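You operate a simulated robot arm through the tools that you are given. There is no shell and no other tool.

You run a simulated robot arm. Do the job below in one go: nothing can be reset, and whatever is moved stays where it is left.

JOB
Change the dead bulb: lamp off, swap the bulbs, lamp on.
Fine: the white bulb from the pale cup goes in; the grey one goes in the dark cup; one flick each way.

The check looks at the end state, three seconds after you hand in, the way a careful person would. Anything else that was tipped, shoved, dropped, spilled or broken makes it a failure.

ROBOT AND FRAMES
A 7-joint arm with a fingered hand, fixed in place. Base frame: the origin is on the floor under the middle of its stand, x ahead of it, y to its left, z up; the work surface is at about z = 850. Lengths are in mm, angles in degrees, forces in N, time in s.
It reaches about 1228 mm from its shoulder. Its first joint turns from -115.0 to 115.0 degrees. Payload 5 kg.
The TCP is the grasp point between the finger pads, 32 mm short of the fingertips. In the tool frame z runs along the fingers and y along their closing line. The gripper opens to 160 mm; its body begins 89 mm behind the TCP. The gripper is a hand of 4 fingers: y runs from the thumb to the fingers, the wrist lies at [0, 0, -267] in the tool frame, and closing takes about 1.5 s.
Orientation is that of the tool frame in the base frame, as a unit quaternion [w, x, y, z]. With the fingers straight down and closing along the base's y, the tool's x points along the base's -x, its y along +y and its z along -z.

CONTROLS
- The arm moves only by the tool send_rows. Its argument "deltas" is one flat list of numbers, 6 for each row, row after row: the shift along the base's x, y, z in mm, then the turn, a rotation vector about the base's x, y, z in degrees. In form: [tx, ty, tz, ax, ay, az, tx, ty, tz, ax, ay, az, ...]. A call has 1 to 20 rows; each row shifts and turns the commanded pose from where the row before left it. "gripper" is the opening, from 0 (shut) to 1 (fully open), set as the call begins (left out, the last holds). A row lasts 0.2 s, in which the tool goes at most 50 mm and 8.6 degrees; a call with a longer step from one row to the next is refused whole, and so is a gripper value outside its range. Where a pose cannot be reached the arm comes as near as it can. A force on the tool above 40 N (or 10 N above the force at the start of the call, whichever is more), or a blocked arm, ends the call early, and 0.2 s more pass. Each finger travels about 45 mm/s and halts on what it meets, pressing with about 27 N; the grip force reading is that of the motor and also rises with nothing between the fingers. The clock runs only during rows and for 0.2 s after the last one: add rows that do not move to give the fingers time. It gives the time, the measured TCP pose, the force on the tool (base axes), the opening and the grip force at its end, in the units of the frame above (readings bear some noise), with the torque about the TCP (base axes, N m) and any sound that the robot's microphone picked up.
- Cameras (640 x 400 px; columns grow to the right, rows downward): "scene" is fixed at [217.9, 507.2, 1439.1]; the picture's right is [-0.95, -0.32, 0.00], its down [-0.11, 0.33, -0.94] and it looks along [0.30, -0.89, -0.35] (base axes); focal length 374 px, centre (320, 200). "wrist" rides on the gripper at [80, -4, -114] in the tool frame; the picture's right is [0.05, 1.00, 0.00], its down [-0.82, 0.04, -0.58] and it looks along [-0.58, 0.03, 0.82] (tool axes); focal length 265 px, centre (320, 200). There is no depth. A picture from a camera that has moved, and an enlarged one, comes with that camera's place and axes in the base frame and with its lens. The place of the scene camera against the robot may be out by one fixed shift of up to 12 mm in any direction.
- snapshot(camera): a new picture of that camera. It takes no simulated time.
- move_column(by): slides the trunk up (or, below 0, down) by that many mm; the arm rides with it, the base frame stays. It gives what a move gives, with no picture.
- set_fingers(finger1, finger2, finger3, thumb_bend): sets how far each is bent, from 0 (flat) to 1 (curled in); at 0.3 the hand is open as for a grip, at 0.7 the pads meet at the TCP. One left out holds its place. A second passes; each finger stops where it meets its share of the squeeze, and holds until it gets a number again. A gripper value or a shape takes the hand back. It gives what a move gives, with no picture; readings hold the bend of each and the force on the fingers (four entries, about 0 where the hand has none), thumb and palm.
- grasp_type(shape): the hand has 4 fingers and takes this shape, open, in about a second: jaw (thumb against the fingers, like two jaws); tri (thumb and two fingers); tip (a fingertip pinch); poke (one finger out to press); point (the index stretched); flat (the hand flat); cup (the hand cupped); fist (a fist). The gripper value then closes the fingers along that shape, each until it touches; the sizes above hold for jaw. It gives what a move gives, with no picture.
- enlarge(camera, box): a new picture of the part [left, top, right, bottom] of that camera's present view, enlarged. It takes no simulated time.
- hand_in(): hands the job in; it is judged then, once.

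Places have to be worked out from the pictures, the camera data and where the tool is seen. Open the gripper and draw the arm clear of the work before you hand the job in, unless the task says otherwise.

The tools are called after ">>>" as a command line: name --argument value ..., lists and objects as JSON in quotes. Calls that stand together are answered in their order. send_rows: Moves the arm, as the interface text tells. Its arguments: {"type":"object","properties":{"deltas":{"type":"array"},"gripper":{"type":"number"}},"required":["deltas"]} The other tools are called the same way: move_column (by) moves the trunk up or down; grasp_type (shape) gives the hand a shape; set_fingers (finger1, finger2, finger3, thumb_bend) moves the fingers one by one; snapshot (camera) takes a picture; enlarge (camera, box) takes an enlarged picture of a part of a camera's view; hand_in () hands the job in.

At the start:

```text
t: 0.0
eef_pos: [700.3, -228.2, 1188.2]
tcp_rot: [0.001, 0.0, 1.0, 0.0]
contact_force: [0.7, 0.7, 0.6]
ft_torque: [-0.01, -0.01, -0.02]
width: 159.8
finger_force: 0.0
shape: jaw
bend: [0.3, 0.3, 0.3, 0.3]
finger forces: [0.0, 0.0, 0.0, 0.0, 0.0, 0.0]
trunk travel left (down, up): [-700.0, 290.0]
```

scene: 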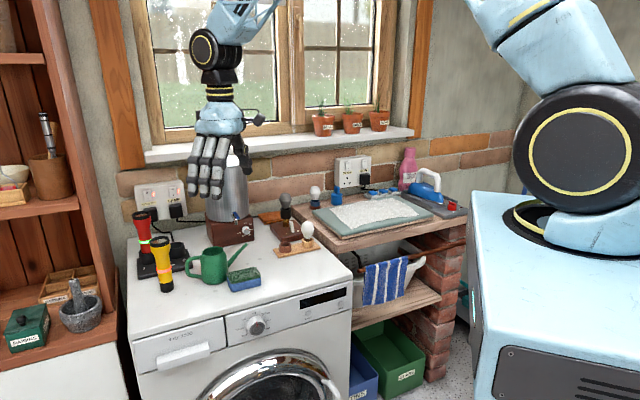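
wrist: 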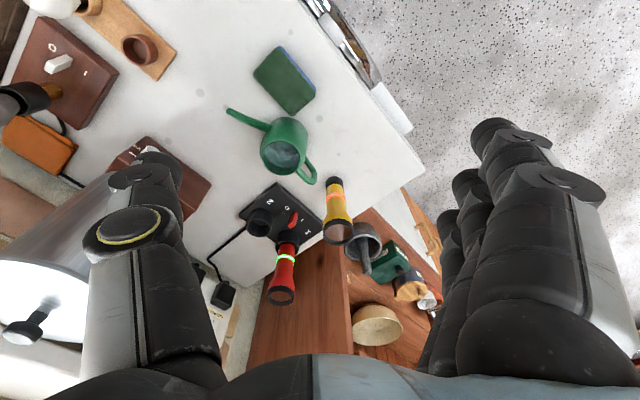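

I'll start by looking closely at the lamp and the cups in the scene picture before any motion.

>>> enlarge --camera "scene" --box '[220, 160, 360, 270]'

>>> enlarge --camera "wrist" --box '[0, 0, 220, 160]'

>>> enlarge --camera "scene" --box '[120, 140, 340, 300]'

```text
3.64 times, centred on (290, 215) of scene
camera zoom: at [217.9, 507.2, 1439.1], right [-0.95, -0.32, 0.0], down [-0.11, 0.33, -0.94], along [0.3, -0.89, -0.35], focal length 1359 px, centre (429, 146)
```

zoom: 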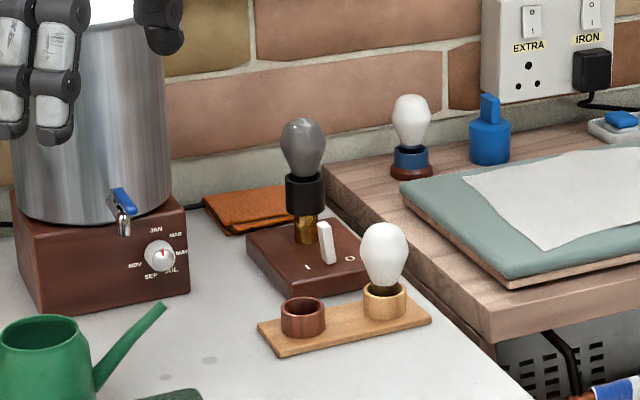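

```text
2.50 times, centred on (110, 80) of wrist
camera zoom: at [620.1, -232.3, 1302.1], right [-0.05, 1.0, 0.0], down [0.82, 0.04, 0.58], along [0.58, 0.03, -0.82], focal length 664 px, centre (845, 500)
```

zoom: 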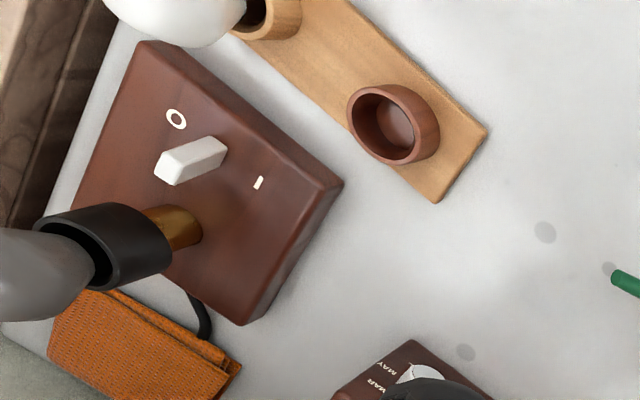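

```text
2.50 times, centred on (230, 220) of scene
camera zoom: at [217.9, 507.2, 1439.1], right [-0.95, -0.32, 0.0], down [-0.11, 0.33, -0.94], along [0.3, -0.89, -0.35], focal length 934 px, centre (545, 150)
```

zoom: 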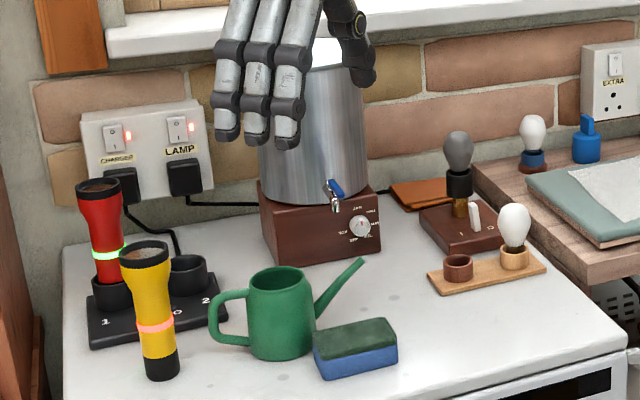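

The lamp (grey bulb in a black socket on a brass stem) is at about (725, -610), the dark cup at about (672, -479) and the pale cup at about (617, -521). I turn the hand and move it, keeping it high, so the wrist camera looks at the lamp.

>>> send_rows --deltas '[-13, -30, 0, 0, 0, -7.2, -13, -30, 0, 0, 0, -7.2, -13, -30, 0, 0, 0, -7.2, -13, -30, 0, 0, 0, -7.2, -13, -30, 0, 0, 0, -7.2, -13, -30, 0, 0, 0, -7.2, -12, -32, 0, 0, 0, -6.8, 0, 0, 0, 0, 0, 0]'

>>> snapshot --camera "wrist"

>>> snapshot --camera "scene"

```text
t: 1.8
eef_pos: [610.0, -440.2, 1188.6]
tcp_rot: [0.0, 0.423, 0.906, 0.0]
contact_force: [0.3, -0.2, 0.1]
ft_torque: [0.01, 0.01, -0.02]
width: 159.9
finger_force: 0.1
shape: jaw
bend: [0.3, 0.3, 0.3, 0.3]
finger forces: [0.0, 0.0, 0.0, 0.0, 0.1, 0.1]
trunk travel left (down, up): [-700.0, 290.0]
```

```text
taken
camera wrist: at [554.6, -381.5, 1301.7], right [0.73, 0.68, 0.0], down [0.56, -0.6, 0.58], along [0.39, -0.42, -0.82], focal length 265 px, centre (320, 200)
```

wrist: 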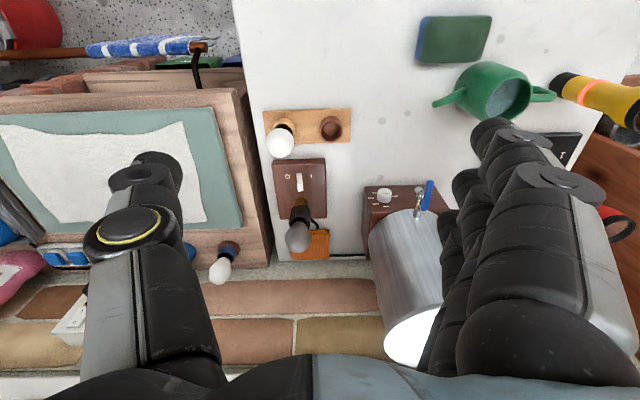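

```text
taken
```

scene: 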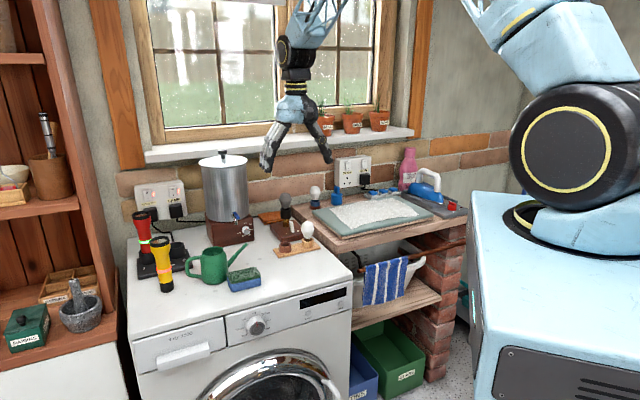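

The view now squares up with the worktop; I enlarge the lamp and the cups.

>>> enlarge --camera "wrist" --box '[250, 90, 370, 165]'

>>> enlarge --camera "wrist" --box '[240, 140, 380, 265]'

>>> enlarge --camera "scene" --box '[255, 180, 345, 260]'

```text
5.33 times, centred on (310, 128) of wrist
camera zoom: at [554.6, -381.5, 1301.7], right [0.73, 0.68, 0.0], down [0.56, -0.6, 0.58], along [0.39, -0.42, -0.82], focal length 1416 px, centre (373, 587)
```

zoom: 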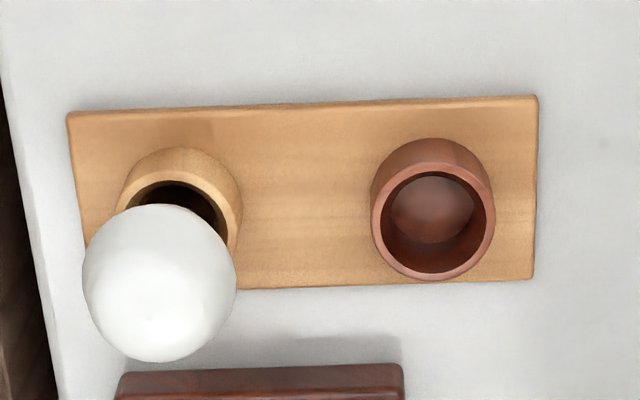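

```text
3.20 times, centred on (310, 202) of wrist
camera zoom: at [554.6, -381.5, 1301.7], right [0.73, 0.68, 0.0], down [0.56, -0.6, 0.58], along [0.39, -0.42, -0.82], focal length 849 px, centre (352, 192)
```

zoom: 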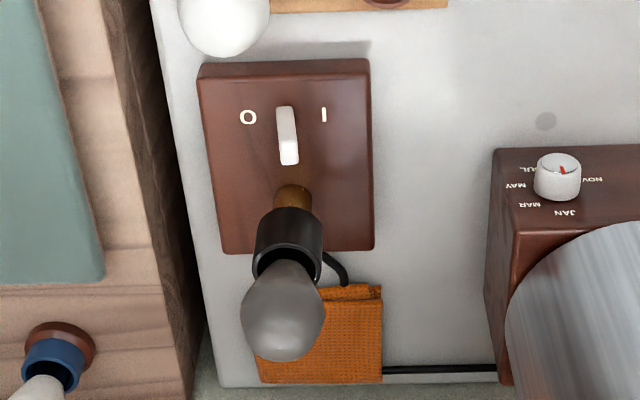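

```text
5.00 times, centred on (300, 220) of scene
camera zoom: at [217.9, 507.2, 1439.1], right [-0.95, -0.32, 0.0], down [-0.11, 0.33, -0.94], along [0.3, -0.89, -0.35], focal length 1869 px, centre (420, 100)
```

zoom: 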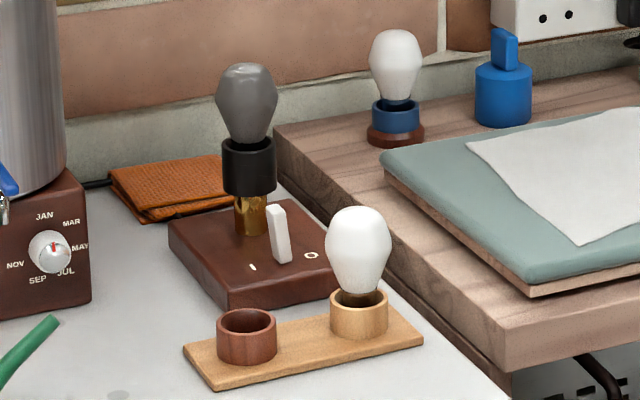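

The lever leans toward "I" (the lamp is on), so it has to be pushed toward "O". I try the poke shape here in free air to learn where its finger sits.

>>> grasp_type --shape "poke"

>>> snapshot --camera "wrist"

>>> enlarge --camera "scene" --box '[220, 60, 380, 260]'

```text
t: 2.7
eef_pos: [610.4, -440.9, 1188.1]
tcp_rot: [0.0, 0.422, 0.907, 0.0]
contact_force: [1.1, 0.2, -0.5]
ft_torque: [-0.02, 0.04, 0.01]
width: 0.0
finger_force: 0.1
shape: poke
bend: [1.0, 1.0, 1.0, 0.47]
finger forces: [0.0, 0.1, 0.1, 0.0, 0.0, 0.0]
trunk travel left (down, up): [-700.0, 290.0]
```

```text
taken
camera wrist: at [554.4, -382.2, 1301.6], right [0.73, 0.68, 0.0], down [0.56, -0.6, 0.58], along [0.39, -0.42, -0.82], focal length 265 px, centre (320, 200)
```

wrist: 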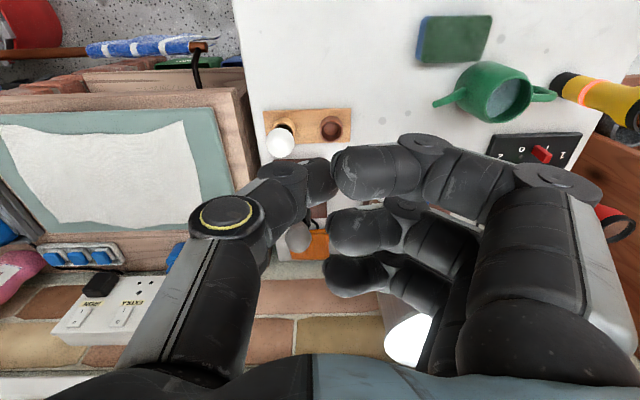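

```text
2.00 times, centred on (300, 160) of scene
camera zoom: at [217.9, 507.2, 1439.1], right [-0.95, -0.32, 0.0], down [-0.11, 0.33, -0.94], along [0.3, -0.89, -0.35], focal length 748 px, centre (360, 280)
```

zoom: 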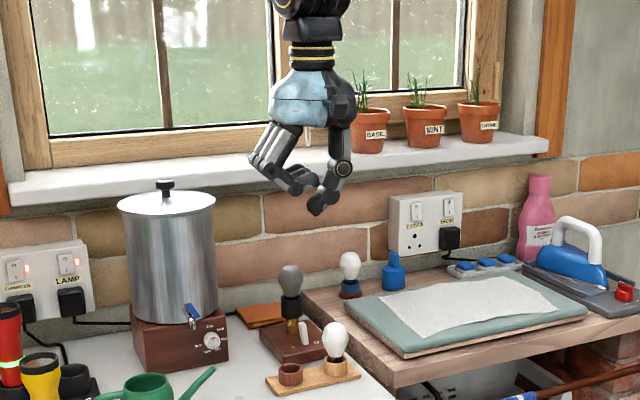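

Poke curls all three fingers with the thumb out in the middle. I look at the "point" shape to compare.

>>> grasp_type --shape "point"

>>> snapshot --camera "wrist"

>>> enlarge --camera "scene" --box '[220, 60, 380, 260]'

```text
t: 3.6
eef_pos: [610.1, -440.1, 1186.9]
tcp_rot: [0.0, 0.421, 0.907, 0.0]
contact_force: [-0.1, 1.6, -0.6]
ft_torque: [0.02, 0.0, -0.01]
width: 152.4
finger_force: 0.0
shape: point
bend: [0.3, 1.0, 1.0, 0.54]
finger forces: [0.1, 0.0, 0.0, 0.0, 0.0, 0.0]
trunk travel left (down, up): [-700.0, 290.0]
```

```text
taken
camera wrist: at [554.5, -382.1, 1301.6], right [0.73, 0.68, 0.0], down [0.56, -0.6, 0.58], along [0.39, -0.42, -0.82], focal length 265 px, centre (320, 200)
```

wrist: 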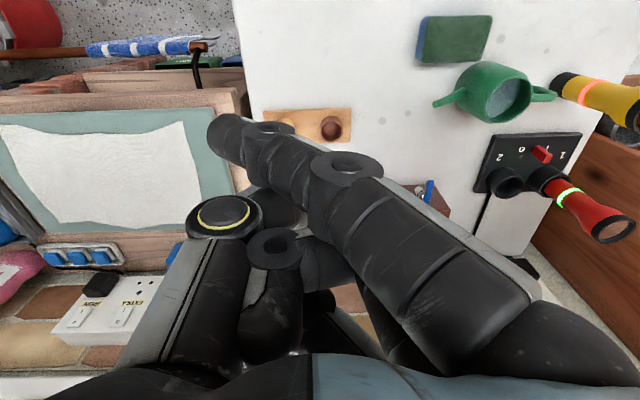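

```text
2.00 times, centred on (300, 160) of scene
camera zoom: at [217.9, 507.2, 1439.1], right [-0.95, -0.32, 0.0], down [-0.11, 0.33, -0.94], along [0.3, -0.89, -0.35], focal length 748 px, centre (360, 280)
```

zoom: 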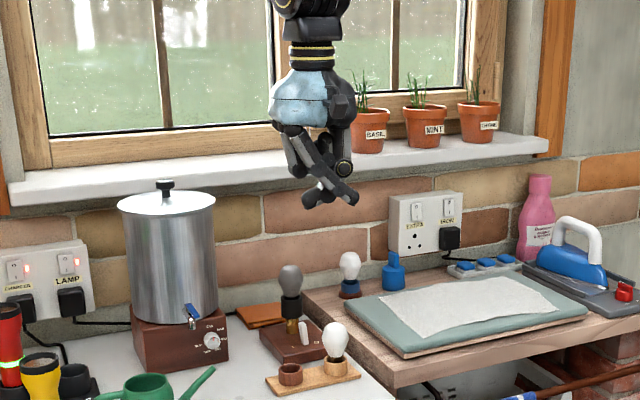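

In "point" the index (finger1) is the finger on the camera side, crossing inward. I try setting the fingers individually to get a clean single finger that points straight.

>>> set_fingers --finger1 0.2 --finger2 1.0 --finger3 1.0 --thumb_bend 0.9

>>> snapshot --camera "wrist"

>>> enlarge --camera "scene" --box '[260, 80, 340, 180]'

```text
t: 4.6
eef_pos: [609.2, -440.6, 1187.1]
tcp_rot: [0.001, 0.422, 0.907, 0.0]
contact_force: [-0.6, 0.8, 0.1]
ft_torque: [-0.02, -0.03, 0.0]
width: 76.5
finger_force: 0.1
shape: fingers
bend: [0.2, 1.0, 1.0, 0.88]
finger forces: [0.0, 0.1, 0.1, 0.0, 0.1, 0.0]
trunk travel left (down, up): [-700.0, 290.0]
```

```text
taken
camera wrist: at [554.4, -382.1, 1301.6], right [0.73, 0.68, 0.0], down [0.56, -0.6, 0.58], along [0.39, -0.42, -0.82], focal length 265 px, centre (320, 200)
```

wrist: 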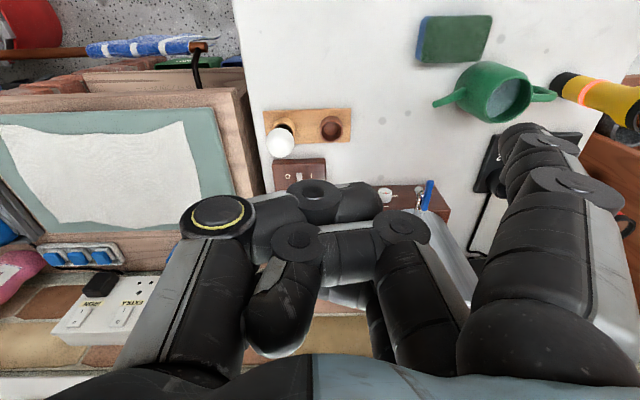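

```text
4.00 times, centred on (300, 130) of scene
camera zoom: at [217.9, 507.2, 1439.1], right [-0.95, -0.32, 0.0], down [-0.11, 0.33, -0.94], along [0.3, -0.89, -0.35], focal length 1495 px, centre (400, 480)
```

zoom: 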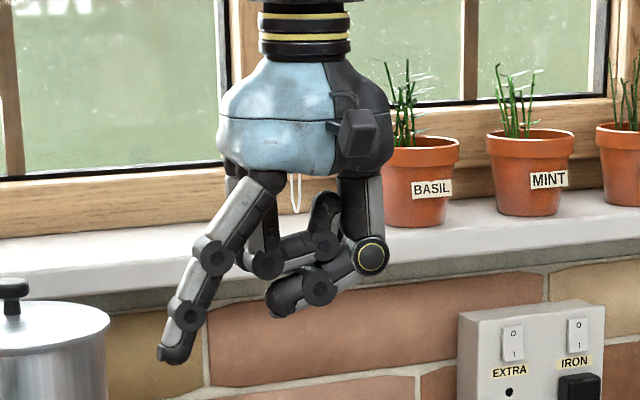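

The thumb looks like a better pusher: it is central, and with the other fingers curled the hand can stay on the free side of the lamp. I curl the three fingers, open the thumb and look.

>>> set_fingers --finger1 1.0 --finger2 1.0 --finger3 1.0 --thumb_bend 0.3

>>> snapshot --camera "wrist"

>>> enlarge --camera "scene" --box '[260, 80, 340, 180]'

```text
t: 5.6
eef_pos: [609.2, -441.0, 1188.1]
tcp_rot: [0.0, 0.421, 0.907, 0.001]
contact_force: [0.4, 0.3, 0.8]
ft_torque: [0.0, 0.0, 0.0]
width: 78.2
finger_force: 0.0
shape: fingers
bend: [1.0, 1.0, 1.0, 0.3]
finger forces: [0.0, 0.0, 0.0, 0.1, 0.0, 0.1]
trunk travel left (down, up): [-700.0, 290.0]
```

```text
taken
camera wrist: at [554.5, -382.1, 1301.6], right [0.73, 0.68, 0.0], down [0.56, -0.6, 0.58], along [0.39, -0.42, -0.82], focal length 265 px, centre (320, 200)
```

wrist: 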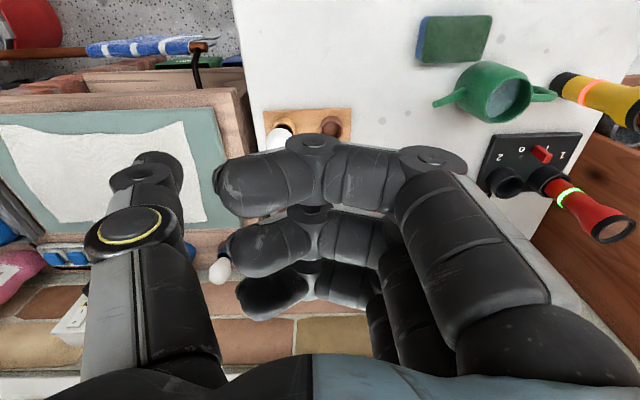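

```text
4.00 times, centred on (300, 130) of scene
camera zoom: at [217.9, 507.2, 1439.1], right [-0.95, -0.32, 0.0], down [-0.11, 0.33, -0.94], along [0.3, -0.89, -0.35], focal length 1495 px, centre (400, 480)
```

zoom: 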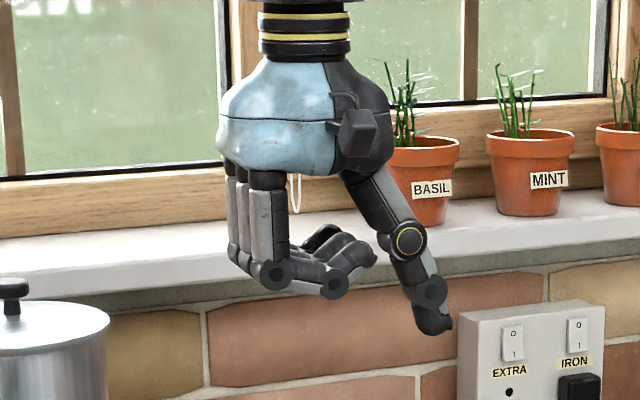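

The thumb tip sits about 95 mm to the thumb side of the TCP and about 28 mm below it, and the curled fingers stay about 30 mm higher. I move to a hover at the "I" side of the lever, high up with a yaw of -20°, and look at the lever from closer.

>>> send_rows --deltas '[33, -5, 0, 0, 0, 7.5, 33, -5, 0, 0, 0, 7.5, 33, -5, -20, 0, 0, 7.5, 32, -5, -30, 0, 0, 7.5, 0, 0, -40, 0, 0, 0, 0, 0, -40, 0, 0, 0, 0, 0, 0, 0, 0, 0]'

>>> snapshot --camera "wrist"

>>> snapshot --camera "scene"

```text
t: 7.2
eef_pos: [740.5, -459.0, 1056.0]
tcp_rot: [0.0, 0.173, 0.985, 0.0]
contact_force: [-0.2, -0.3, 0.5]
ft_torque: [-0.01, -0.02, -0.04]
width: 78.1
finger_force: 0.1
shape: fingers
bend: [1.0, 1.0, 1.0, 0.3]
finger forces: [0.0, 0.1, 0.0, 0.0, 0.0, 0.1]
trunk travel left (down, up): [-700.0, 290.0]
```

```text
taken
camera wrist: at [663.9, -435.8, 1169.7], right [0.29, 0.96, 0.0], down [0.78, -0.24, 0.58], along [0.55, -0.17, -0.82], focal length 265 px, centre (320, 200)
```

wrist: 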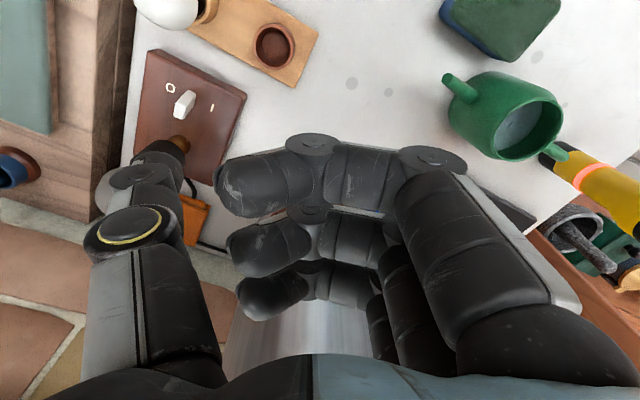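

```text
taken
```

scene: 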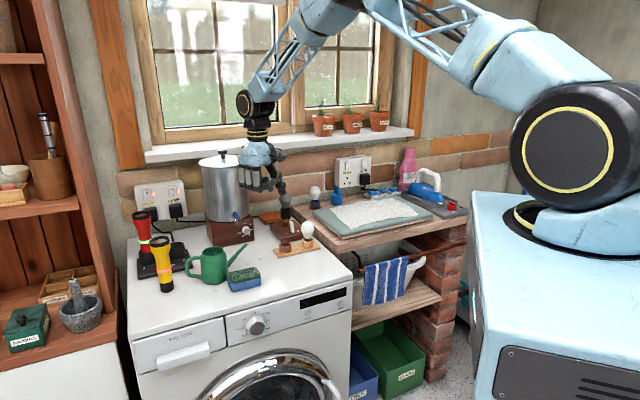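

>>> enlarge --camera "wrist" --box '[110, 20, 270, 180]'

>>> enlarge --camera "scene" --box '[230, 140, 350, 270]'

```text
2.50 times, centred on (190, 100) of wrist
camera zoom: at [663.9, -435.8, 1169.7], right [0.29, 0.96, 0.0], down [0.78, -0.24, 0.58], along [0.55, -0.17, -0.82], focal length 664 px, centre (645, 450)
```

zoom: 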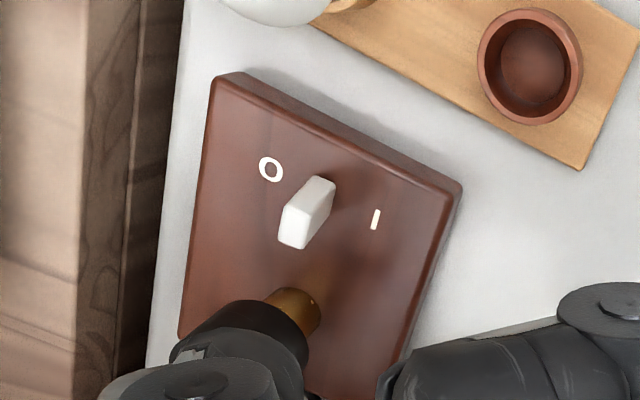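

```text
3.08 times, centred on (290, 205) of scene
camera zoom: at [217.9, 507.2, 1439.1], right [-0.95, -0.32, 0.0], down [-0.11, 0.33, -0.94], along [0.3, -0.89, -0.35], focal length 1150 px, centre (412, 185)
```

zoom: 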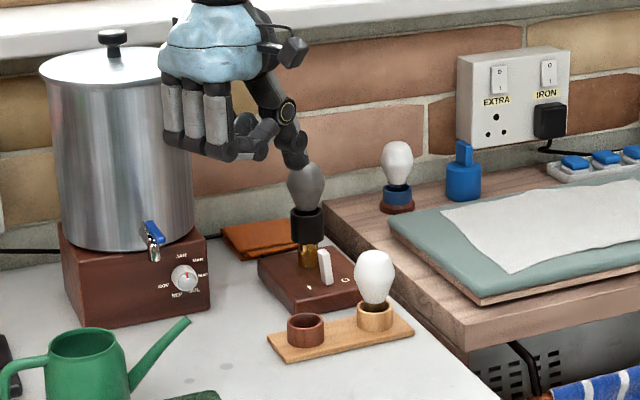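

The O and I marks triangulate to about (680, -606) and (711, -574), with the lever pivot near (695, -590, 872) and its top tilted toward I. I lower the thumb on the I side, about 40 mm from the pivot, and check before touching.

>>> send_rows --deltas '[14.5, -14, 0, 0, 0, 0, 0, 0, -35, 0, 0, 0, 0, 0, -35, 0, 0, 0, 0, 0, -30, 0, 0, 0, 0, 0, 0, 0, 0, 0]'

>>> enlarge --camera "wrist" --box '[0, 0, 320, 240]'

>>> enlarge --camera "scene" --box '[220, 150, 340, 270]'

```text
t: 8.4
eef_pos: [757.2, -473.1, 958.0]
tcp_rot: [-0.001, 0.174, 0.985, 0.0]
contact_force: [-0.2, 0.1, 0.5]
ft_torque: [0.0, -0.03, -0.02]
width: 78.1
finger_force: 0.0
shape: fingers
bend: [1.0, 1.0, 1.0, 0.3]
finger forces: [0.0, 0.0, 0.0, 0.0, 0.0, 0.0]
trunk travel left (down, up): [-700.0, 290.0]
```

```text
1.67 times, centred on (160, 120) of wrist
camera zoom: at [679.5, -449.6, 1072.3], right [0.29, 0.96, 0.0], down [0.78, -0.24, 0.58], along [0.55, -0.17, -0.82], focal length 442 px, centre (587, 333)
```

zoom: 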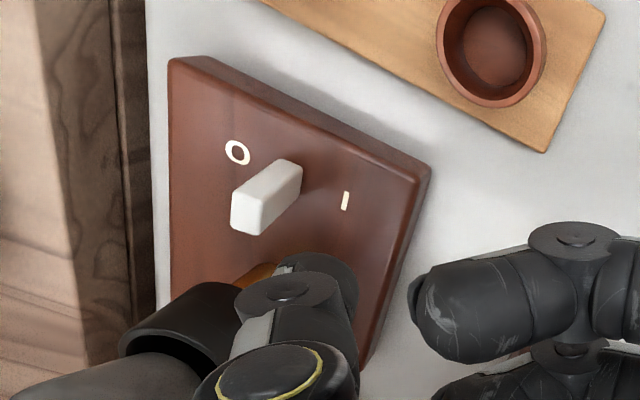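

```text
3.33 times, centred on (280, 210) of scene
camera zoom: at [217.9, 507.2, 1439.1], right [-0.95, -0.32, 0.0], down [-0.11, 0.33, -0.94], along [0.3, -0.89, -0.35], focal length 1246 px, centre (453, 167)
```

zoom: 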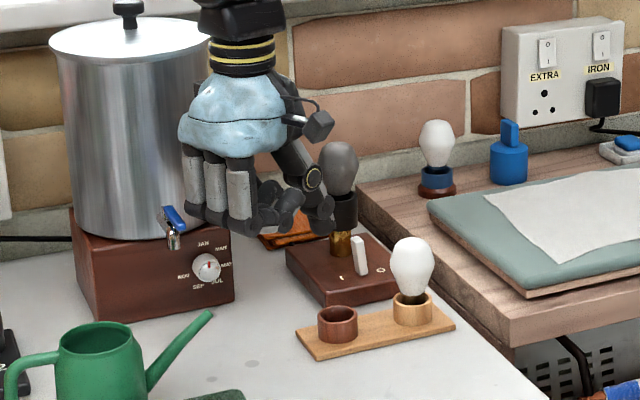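

The thumb tip should be at about 40 mm on the I side, level with the lever. I lower it to lever height (tip bottom about 888).

>>> send_rows --deltas '[0, 0, -20, 0, 0, 0, 0, 0, -20, 0, 0, 0, 0, 0, 0, 0, 0, 0]'

>>> enlarge --camera "wrist" --box '[0, 0, 320, 240]'

>>> enlarge --camera "scene" --box '[250, 180, 330, 250]'

```text
t: 9.2
eef_pos: [754.7, -473.3, 917.5]
tcp_rot: [0.0, 0.174, 0.985, 0.0]
contact_force: [-0.5, 0.1, 0.7]
ft_torque: [0.02, 0.01, 0.0]
width: 78.1
finger_force: 0.2
shape: fingers
bend: [1.0, 1.0, 1.0, 0.3]
finger forces: [0.0, 0.1, 0.0, 0.1, 0.0, 0.0]
trunk travel left (down, up): [-700.0, 290.0]
```

```text
1.67 times, centred on (160, 120) of wrist
camera zoom: at [678.5, -449.9, 1031.8], right [0.29, 0.96, 0.0], down [0.78, -0.24, 0.58], along [0.55, -0.17, -0.82], focal length 442 px, centre (587, 333)
```

zoom: 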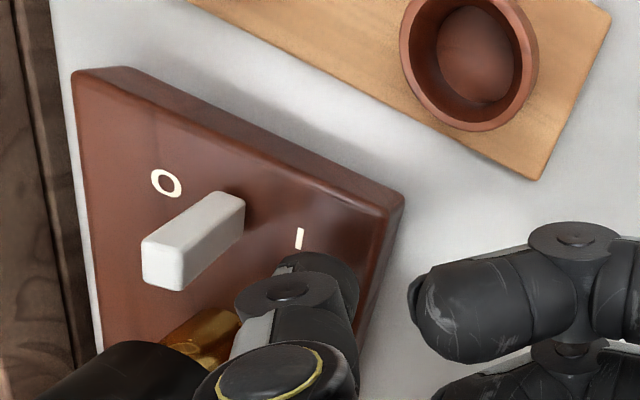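

```text
5.71 times, centred on (290, 215) of scene
camera zoom: at [217.9, 507.2, 1439.1], right [-0.95, -0.32, 0.0], down [-0.11, 0.33, -0.94], along [0.3, -0.89, -0.35], focal length 2136 px, centre (491, 114)
```

zoom: 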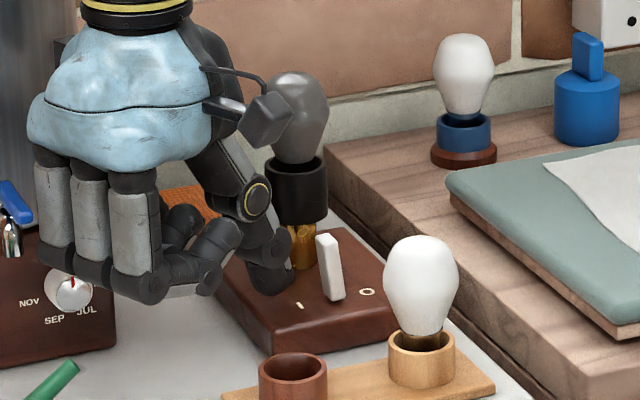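

The thumb is level with the lever on the I side and nothing touches. I push toward O in small steps, watching the force and listening for a click.

>>> send_rows --deltas '[-6.4, -6.3, 0, 0, 0, 0, -6.4, -6.3, 0, 0, 0, 0, -2.1, -2.1, 0, 0, 0, 0, -2.1, -2.1, 0, 0, 0, 0, -2.1, -2.1, 0, 0, 0, 0]'

>>> enlarge --camera "wrist" --box '[0, 0, 320, 240]'

>>> enlarge --camera "scene" --box '[250, 180, 330, 250]'

```text
t: 10.4
eef_pos: [738.0, -492.0, 918.1]
tcp_rot: [0.001, 0.173, 0.985, -0.001]
contact_force: [4.1, 2.7, 2.4]
ft_torque: [-0.09, -0.06, 0.27]
width: 76.8
finger_force: 2.0
shape: fingers
bend: [1.0, 1.0, 1.0, 0.31]
finger forces: [0.0, 0.0, 0.0, 0.0, 4.6, 0.1]
trunk travel left (down, up): [-700.0, 290.0]
```

```text
1.67 times, centred on (160, 120) of wrist
camera zoom: at [660.7, -467.7, 1032.4], right [0.29, 0.96, 0.0], down [0.78, -0.24, 0.58], along [0.55, -0.17, -0.82], focal length 442 px, centre (587, 333)
```

zoom: 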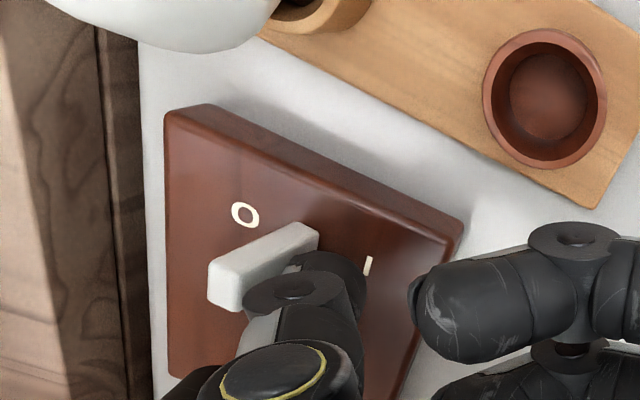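

```text
5.71 times, centred on (290, 215) of scene
camera zoom: at [217.9, 507.2, 1439.1], right [-0.95, -0.32, 0.0], down [-0.11, 0.33, -0.94], along [0.3, -0.89, -0.35], focal length 2136 px, centre (491, 114)
```

zoom: 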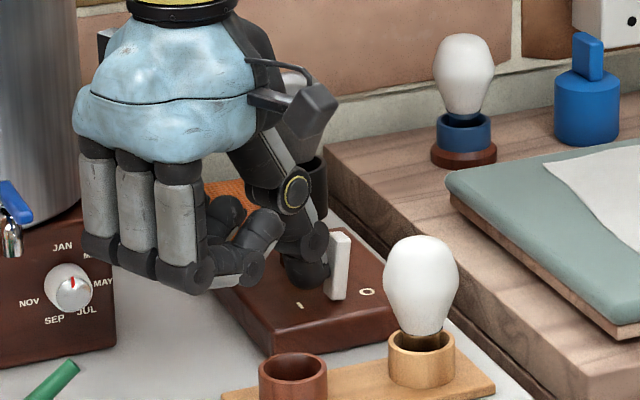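

The lever has moved to roughly upright with about 5 N on the thumb and the lamp base has not moved. I push further in small steps.

>>> send_rows --deltas '[-1.8, -1.8, 0, 0, 0, 0, -1.8, -1.8, 0, 0, 0, 0, -1.8, -1.8, 0, 0, 0, 0]'

>>> enlarge --camera "scene" --box '[250, 180, 330, 250]'

```text
t: 11.2
eef_pos: [731.4, -497.1, 919.2]
tcp_rot: [0.0, 0.172, 0.985, 0.0]
contact_force: [12.4, 7.7, 5.8]
ft_torque: [-0.23, -0.24, 0.78]
width: 73.3
finger_force: 7.7
shape: fingers
bend: [1.0, 1.0, 1.0, 0.33]
finger forces: [0.1, 0.0, 0.0, 0.1, 14.8, 0.1]
trunk travel left (down, up): [-700.0, 290.0]
```

```text
5.71 times, centred on (290, 215) of scene
camera zoom: at [217.9, 507.2, 1439.1], right [-0.95, -0.32, 0.0], down [-0.11, 0.33, -0.94], along [0.3, -0.89, -0.35], focal length 2136 px, centre (491, 114)
```

zoom: 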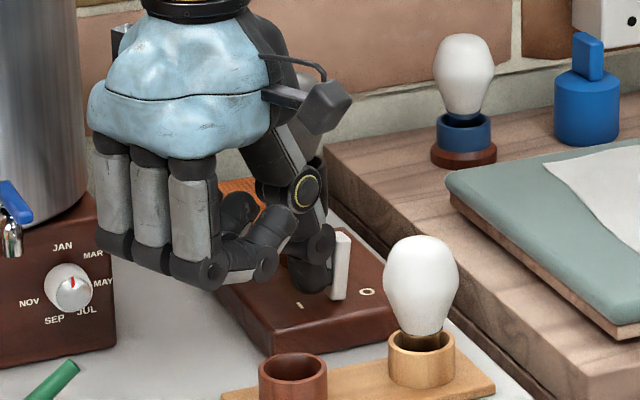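

The force rose to about 15 N with the lever just past upright and the base still fixed in place. I continue with very small steps.

>>> send_rows --deltas '[-1.4, -1.4, 0, 0, 0, 0, -1.4, -1.4, 0, 0, 0, 0]'

>>> enlarge --camera "scene" --box '[250, 180, 330, 250]'

>>> enlarge --camera "wrist" --box '[0, 0, 320, 240]'

```text
t: 11.8
eef_pos: [729.1, -500.4, 918.5]
tcp_rot: [0.001, 0.174, 0.985, 0.0]
contact_force: [17.2, 12.5, 9.2]
ft_torque: [-0.46, -0.12, 1.0]
width: 72.0
finger_force: 10.5
shape: fingers
bend: [1.0, 1.0, 1.0, 0.34]
finger forces: [0.1, 0.0, 0.0, 0.1, 21.6, 0.1]
trunk travel left (down, up): [-700.0, 290.0]
```

```text
5.71 times, centred on (290, 215) of scene
camera zoom: at [217.9, 507.2, 1439.1], right [-0.95, -0.32, 0.0], down [-0.11, 0.33, -0.94], along [0.3, -0.89, -0.35], focal length 2136 px, centre (491, 114)
```

zoom: 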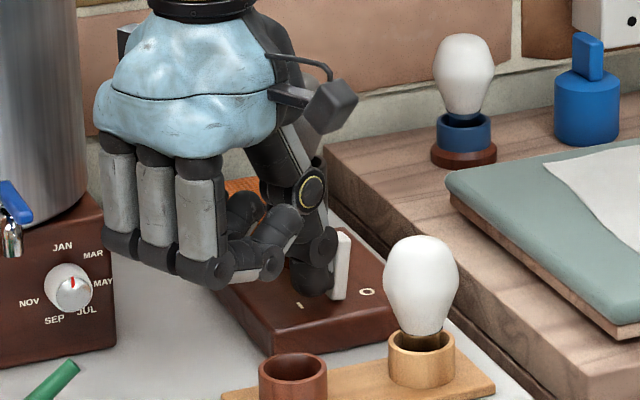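

```text
1.67 times, centred on (160, 120) of wrist
camera zoom: at [652.5, -475.9, 1033.2], right [0.29, 0.96, 0.0], down [0.78, -0.24, 0.58], along [0.55, -0.17, -0.82], focal length 442 px, centre (587, 333)
```

zoom: 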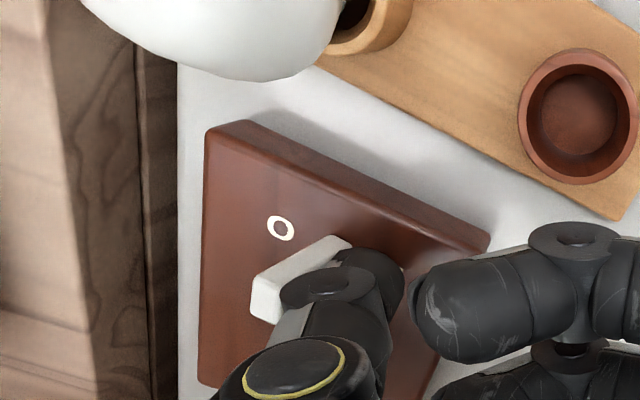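

The wrist view suggests the lever now leans toward O, so the rise in force may be its end stop. I zoom in further before doing any more.

>>> enlarge --camera "scene" --box '[280, 210, 320, 240]'

>>> enlarge --camera "wrist" --box '[90, 110, 220, 210]'

```text
13.33 times, centred on (300, 225) of scene
camera zoom: at [217.9, 507.2, 1439.1], right [-0.95, -0.32, 0.0], down [-0.11, 0.33, -0.94], along [0.3, -0.89, -0.35], focal length 4984 px, centre (587, -133)
```

zoom: 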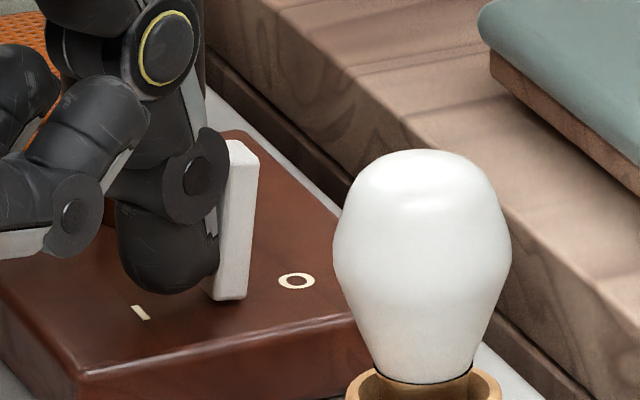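

```text
4.00 times, centred on (155, 160) of wrist
camera zoom: at [652.5, -475.9, 1033.2], right [0.29, 0.96, 0.0], down [0.78, -0.24, 0.58], along [0.55, -0.17, -0.82], focal length 1062 px, centre (980, 360)
```

zoom: 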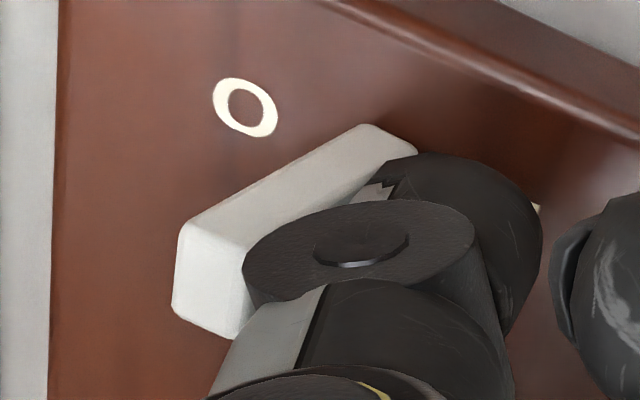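

The lever has gone from about 12° toward I to about 6° toward O, so it is not fully over. I continue with small steps.

>>> send_rows --deltas '[-1.4, -1.4, 0, 0, 0, 0, -1.4, -1.4, 0, 0, 0, 0, 0, 0, 0, 0, 0, 0]'

>>> enlarge --camera "scene" --box '[270, 205, 330, 245]'

```text
t: 12.6
eef_pos: [726.2, -501.5, 917.9]
tcp_rot: [-0.001, 0.174, 0.985, 0.0]
contact_force: [5.0, 18.0, 4.3]
ft_torque: [0.03, 0.05, -0.25]
width: 70.2
finger_force: 9.8
shape: fingers
bend: [1.0, 1.0, 1.0, 0.35]
finger forces: [0.0, 0.0, 0.0, 0.0, 19.4, 0.0]
trunk travel left (down, up): [-700.0, 290.0]
```

```text
10.00 times, centred on (300, 225) of scene
camera zoom: at [217.9, 507.2, 1439.1], right [-0.95, -0.32, 0.0], down [-0.11, 0.33, -0.94], along [0.3, -0.89, -0.35], focal length 3738 px, centre (520, -50)
```

zoom: 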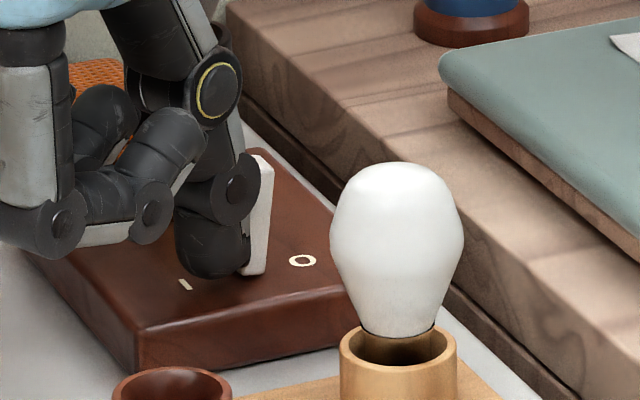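

The force dropped and the lever's lean now mirrors its starting lean, so it looks fully over to O. I back the thumb off and check that it stays there.

>>> send_rows --deltas '[2.8, 2.8, 0, 0, 0, 0, 7, 7, 0, 0, 0, 0, 10, 10, 0, 0, 0, 0, 8, 8, 0, 0, 0, 0, 0, 0, 0, 0, 0, 0]'

>>> enlarge --camera "scene" --box '[270, 205, 330, 245]'

>>> enlarge --camera "wrist" --box '[0, 0, 320, 240]'

```text
t: 13.8
eef_pos: [754.1, -475.2, 917.9]
tcp_rot: [-0.001, 0.174, 0.985, 0.001]
contact_force: [0.4, 0.2, 0.0]
ft_torque: [0.02, -0.02, -0.02]
width: 77.7
finger_force: 0.0
shape: fingers
bend: [1.0, 1.0, 1.0, 0.3]
finger forces: [0.0, 0.1, 0.1, 0.0, 0.0, 0.0]
trunk travel left (down, up): [-700.0, 290.0]
```

```text
10.00 times, centred on (300, 225) of scene
camera zoom: at [217.9, 507.2, 1439.1], right [-0.95, -0.32, 0.0], down [-0.11, 0.33, -0.94], along [0.3, -0.89, -0.35], focal length 3738 px, centre (520, -50)
```

zoom: 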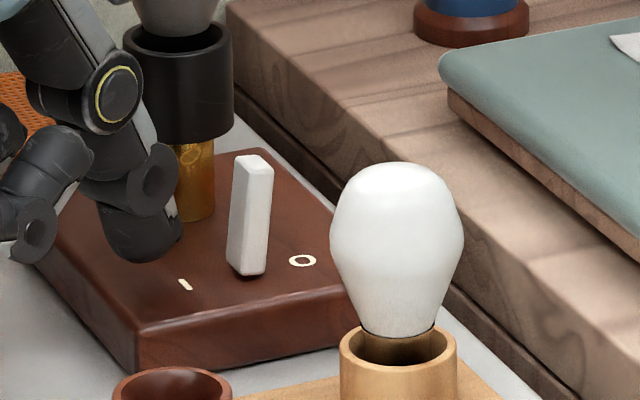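

```text
1.67 times, centred on (160, 120) of wrist
camera zoom: at [676.9, -452.2, 1032.8], right [0.29, 0.96, 0.0], down [0.78, -0.24, 0.58], along [0.55, -0.17, -0.82], focal length 442 px, centre (587, 333)
```

zoom: 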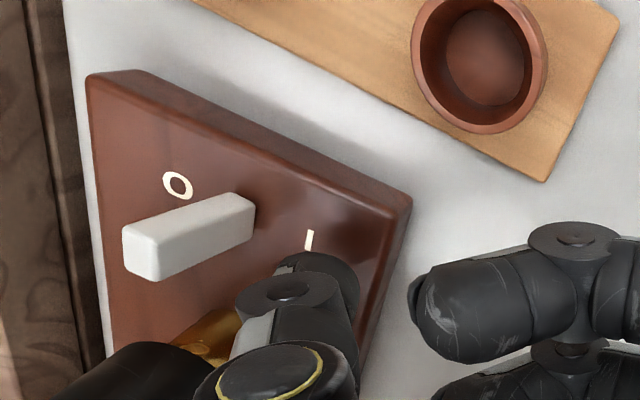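

The lever stays leaning toward O, so the lamp is off. I lift the hand well clear, and then inspect the socket and bulb fit.

>>> send_rows --deltas '[0, 0, 40, 0, 0, 0, 0, 0, 45, 0, 0, 0, 0, 5, 45, 0, 0, 0, -10, 20, 45, 0, 0, 0, -20, 30, 0, 0, 0, 0, -20, 30, 0, 0, 0, 0, 0, 0, 0, 0, 0, 0]'

>>> grasp_type --shape "jaw"

>>> snapshot --camera "wrist"

>>> enlarge --camera "scene" --box '[255, 170, 335, 250]'

>>> enlarge --camera "scene" --box '[270, 170, 310, 220]'

```text
refused: row 4 steps farther than a row can; nothing moved
```

```text
t: 14.7
eef_pos: [750.7, -479.7, 916.2]
tcp_rot: [-0.002, 0.175, 0.985, 0.0]
contact_force: [-24.0, -24.1, -20.3]
ft_torque: [0.48, -0.39, -0.2]
width: 160.0
finger_force: 0.2
shape: jaw
bend: [0.3, 0.3, 0.31, 0.3]
finger forces: [0.0, 0.1, 39.4, 0.0, 0.1, 0.1]
trunk travel left (down, up): [-700.0, 290.0]
```

```text
taken
camera wrist: at [674.0, -456.0, 1030.7], right [0.29, 0.96, 0.0], down [0.78, -0.24, 0.57], along [0.55, -0.17, -0.82], focal length 265 px, centre (320, 200)
```

wrist: 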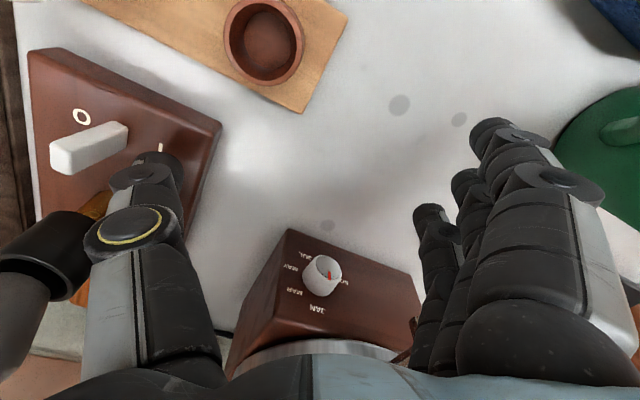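

```text
5.00 times, centred on (295, 210) of scene
camera zoom: at [217.9, 507.2, 1439.1], right [-0.95, -0.32, 0.0], down [-0.11, 0.33, -0.94], along [0.3, -0.89, -0.35], focal length 1869 px, centre (445, 150)
```

zoom: 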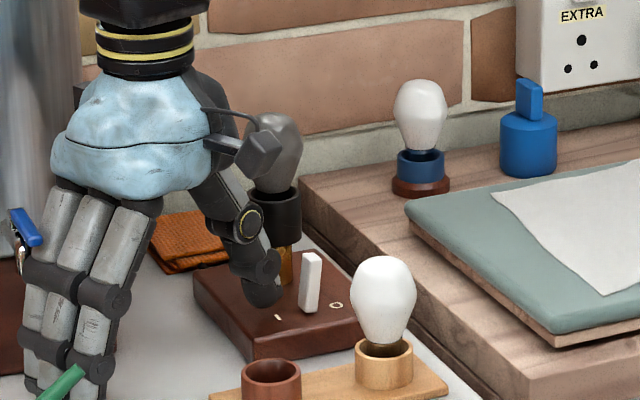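

```text
8.00 times, centred on (290, 195) of scene
camera zoom: at [217.9, 507.2, 1439.1], right [-0.95, -0.32, 0.0], down [-0.11, 0.33, -0.94], along [0.3, -0.89, -0.35], focal length 2990 px, centre (560, 240)
```

zoom: 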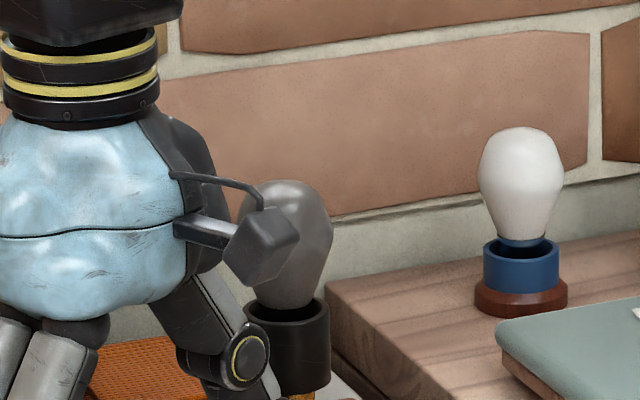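

The move was refused, but the shape change went ahead while the hand was low, and finger 3 now presses on something with about 39 N. I look closely to see what it is touching before moving.

>>> enlarge --camera "scene" --box '[190, 170, 290, 270]'

>>> enlarge --camera "wrist" --box '[380, 100, 540, 340]'

>>> snapshot --camera "scene"

```text
4.00 times, centred on (240, 220) of scene
camera zoom: at [217.9, 507.2, 1439.1], right [-0.95, -0.32, 0.0], down [-0.11, 0.33, -0.94], along [0.3, -0.89, -0.35], focal length 1495 px, centre (640, 120)
```

zoom: 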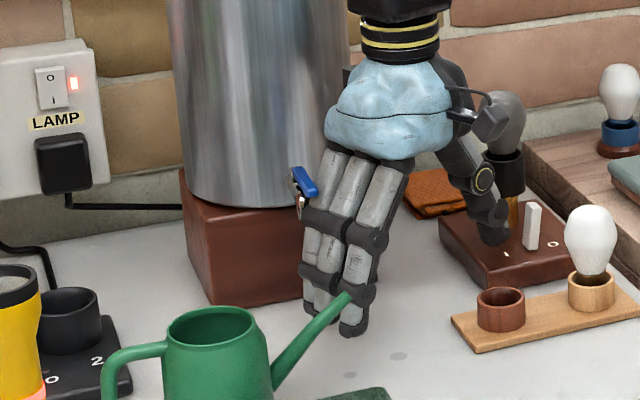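

```text
1.67 times, centred on (460, 220) of wrist
camera zoom: at [674.0, -456.0, 1030.7], right [0.29, 0.96, 0.0], down [0.78, -0.24, 0.57], along [0.55, -0.17, -0.82], focal length 442 px, centre (87, 167)
```

zoom: 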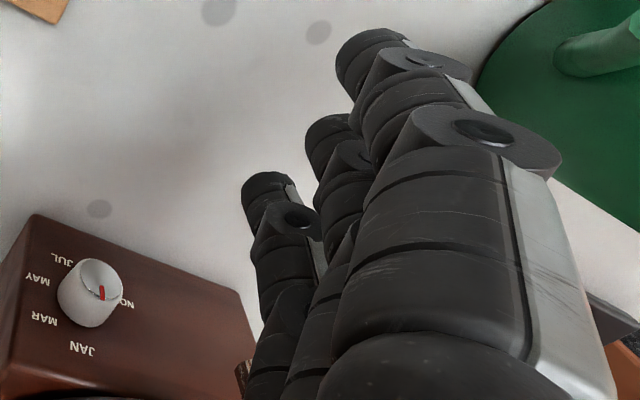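

```text
taken
```

scene: 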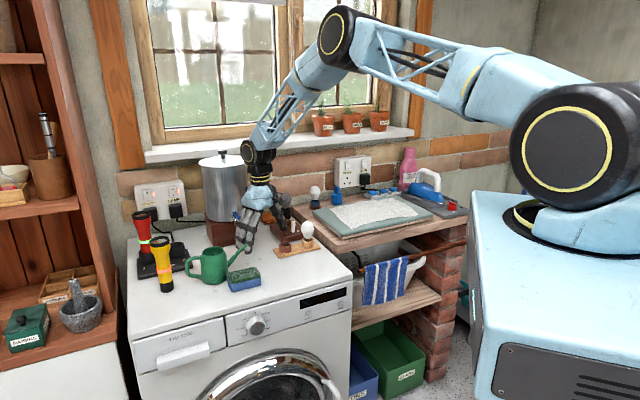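

Finger 3's upper segment is pressing on the urn's tap. The safest way out is to reverse exactly, so I curl the fingers back in.

>>> set_fingers --finger1 1.0 --finger2 1.0 --finger3 1.0 --thumb_bend 0.3

>>> enlarge --camera "scene" --box '[190, 170, 290, 270]'

```text
t: 15.7
eef_pos: [754.7, -474.4, 918.3]
tcp_rot: [0.001, 0.173, 0.985, 0.0]
contact_force: [-1.0, 0.0, 1.0]
ft_torque: [-0.02, -0.01, 0.02]
width: 78.2
finger_force: 0.0
shape: fingers
bend: [1.0, 1.0, 1.0, 0.3]
finger forces: [0.1, 0.1, 0.0, 0.0, 0.1, 0.0]
trunk travel left (down, up): [-700.0, 290.0]
```

```text
4.00 times, centred on (240, 220) of scene
camera zoom: at [217.9, 507.2, 1439.1], right [-0.95, -0.32, 0.0], down [-0.11, 0.33, -0.94], along [0.3, -0.89, -0.35], focal length 1495 px, centre (640, 120)
```

zoom: 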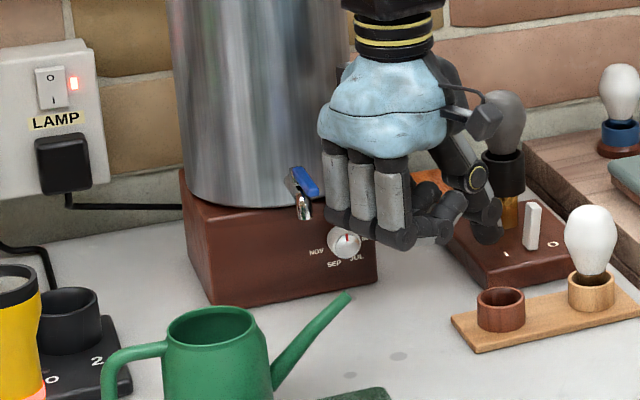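

The contact is gone, and the tap and can look unchanged. I lift straight up with valid step sizes.

>>> send_rows --deltas '[0, 0, 40, 0, 0, 0, 0, 0, 45, 0, 0, 0, 0, 0, 45, 0, 0, 0, 0, 0, 45, 0, 0, 0, -20, 20, 20, 0, 0, 0, -25, 25, 20, 0, 0, 0, 0, 0, 0, 0, 0, 0]'

>>> enlarge --camera "scene" --box '[190, 170, 290, 270]'

>>> enlarge --camera "scene" --box '[265, 165, 325, 255]'

>>> snapshot --camera "wrist"

```text
t: 17.3
eef_pos: [710.5, -428.0, 1134.0]
tcp_rot: [0.0, 0.174, 0.985, 0.0]
contact_force: [0.2, 0.1, -0.3]
ft_torque: [0.01, 0.02, 0.0]
width: 77.6
finger_force: 0.0
shape: fingers
bend: [1.0, 1.0, 1.0, 0.3]
finger forces: [0.1, 0.1, 0.1, 0.0, 0.1, 0.0]
trunk travel left (down, up): [-700.0, 290.0]
```

```text
4.00 times, centred on (240, 220) of scene
camera zoom: at [217.9, 507.2, 1439.1], right [-0.95, -0.32, 0.0], down [-0.11, 0.33, -0.94], along [0.3, -0.89, -0.35], focal length 1495 px, centre (640, 120)
```

zoom: 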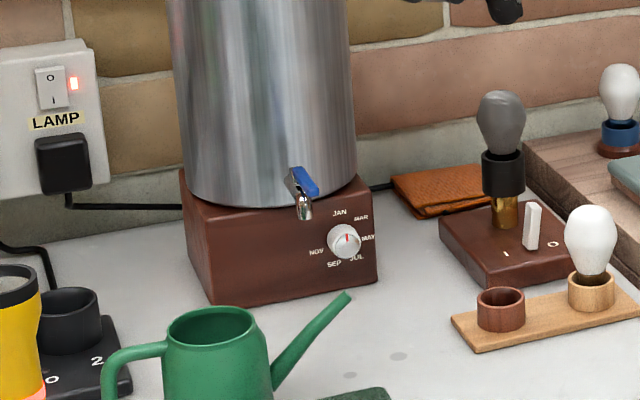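

```text
4.44 times, centred on (295, 210) of scene
camera zoom: at [217.9, 507.2, 1439.1], right [-0.95, -0.32, 0.0], down [-0.11, 0.33, -0.94], along [0.3, -0.89, -0.35], focal length 1661 px, centre (431, 156)
```

zoom: 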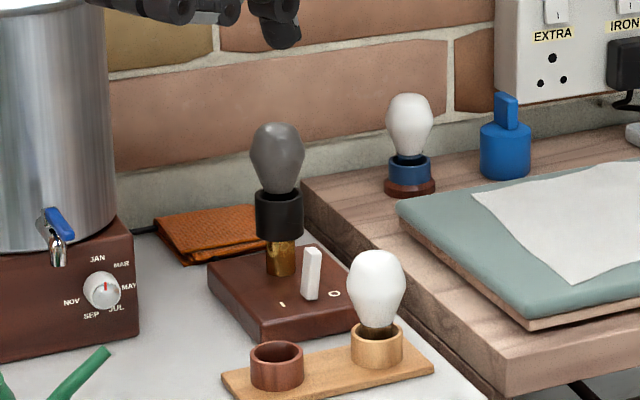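

```text
taken
camera wrist: at [633.6, -405.7, 1246.9], right [0.29, 0.96, 0.0], down [0.78, -0.24, 0.58], along [0.55, -0.17, -0.82], focal length 265 px, centre (320, 200)
```

wrist: 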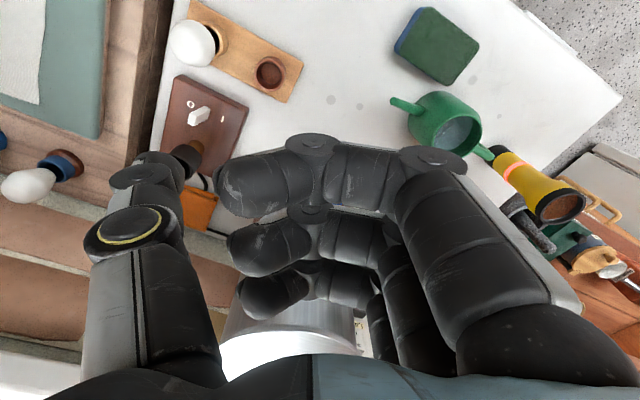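

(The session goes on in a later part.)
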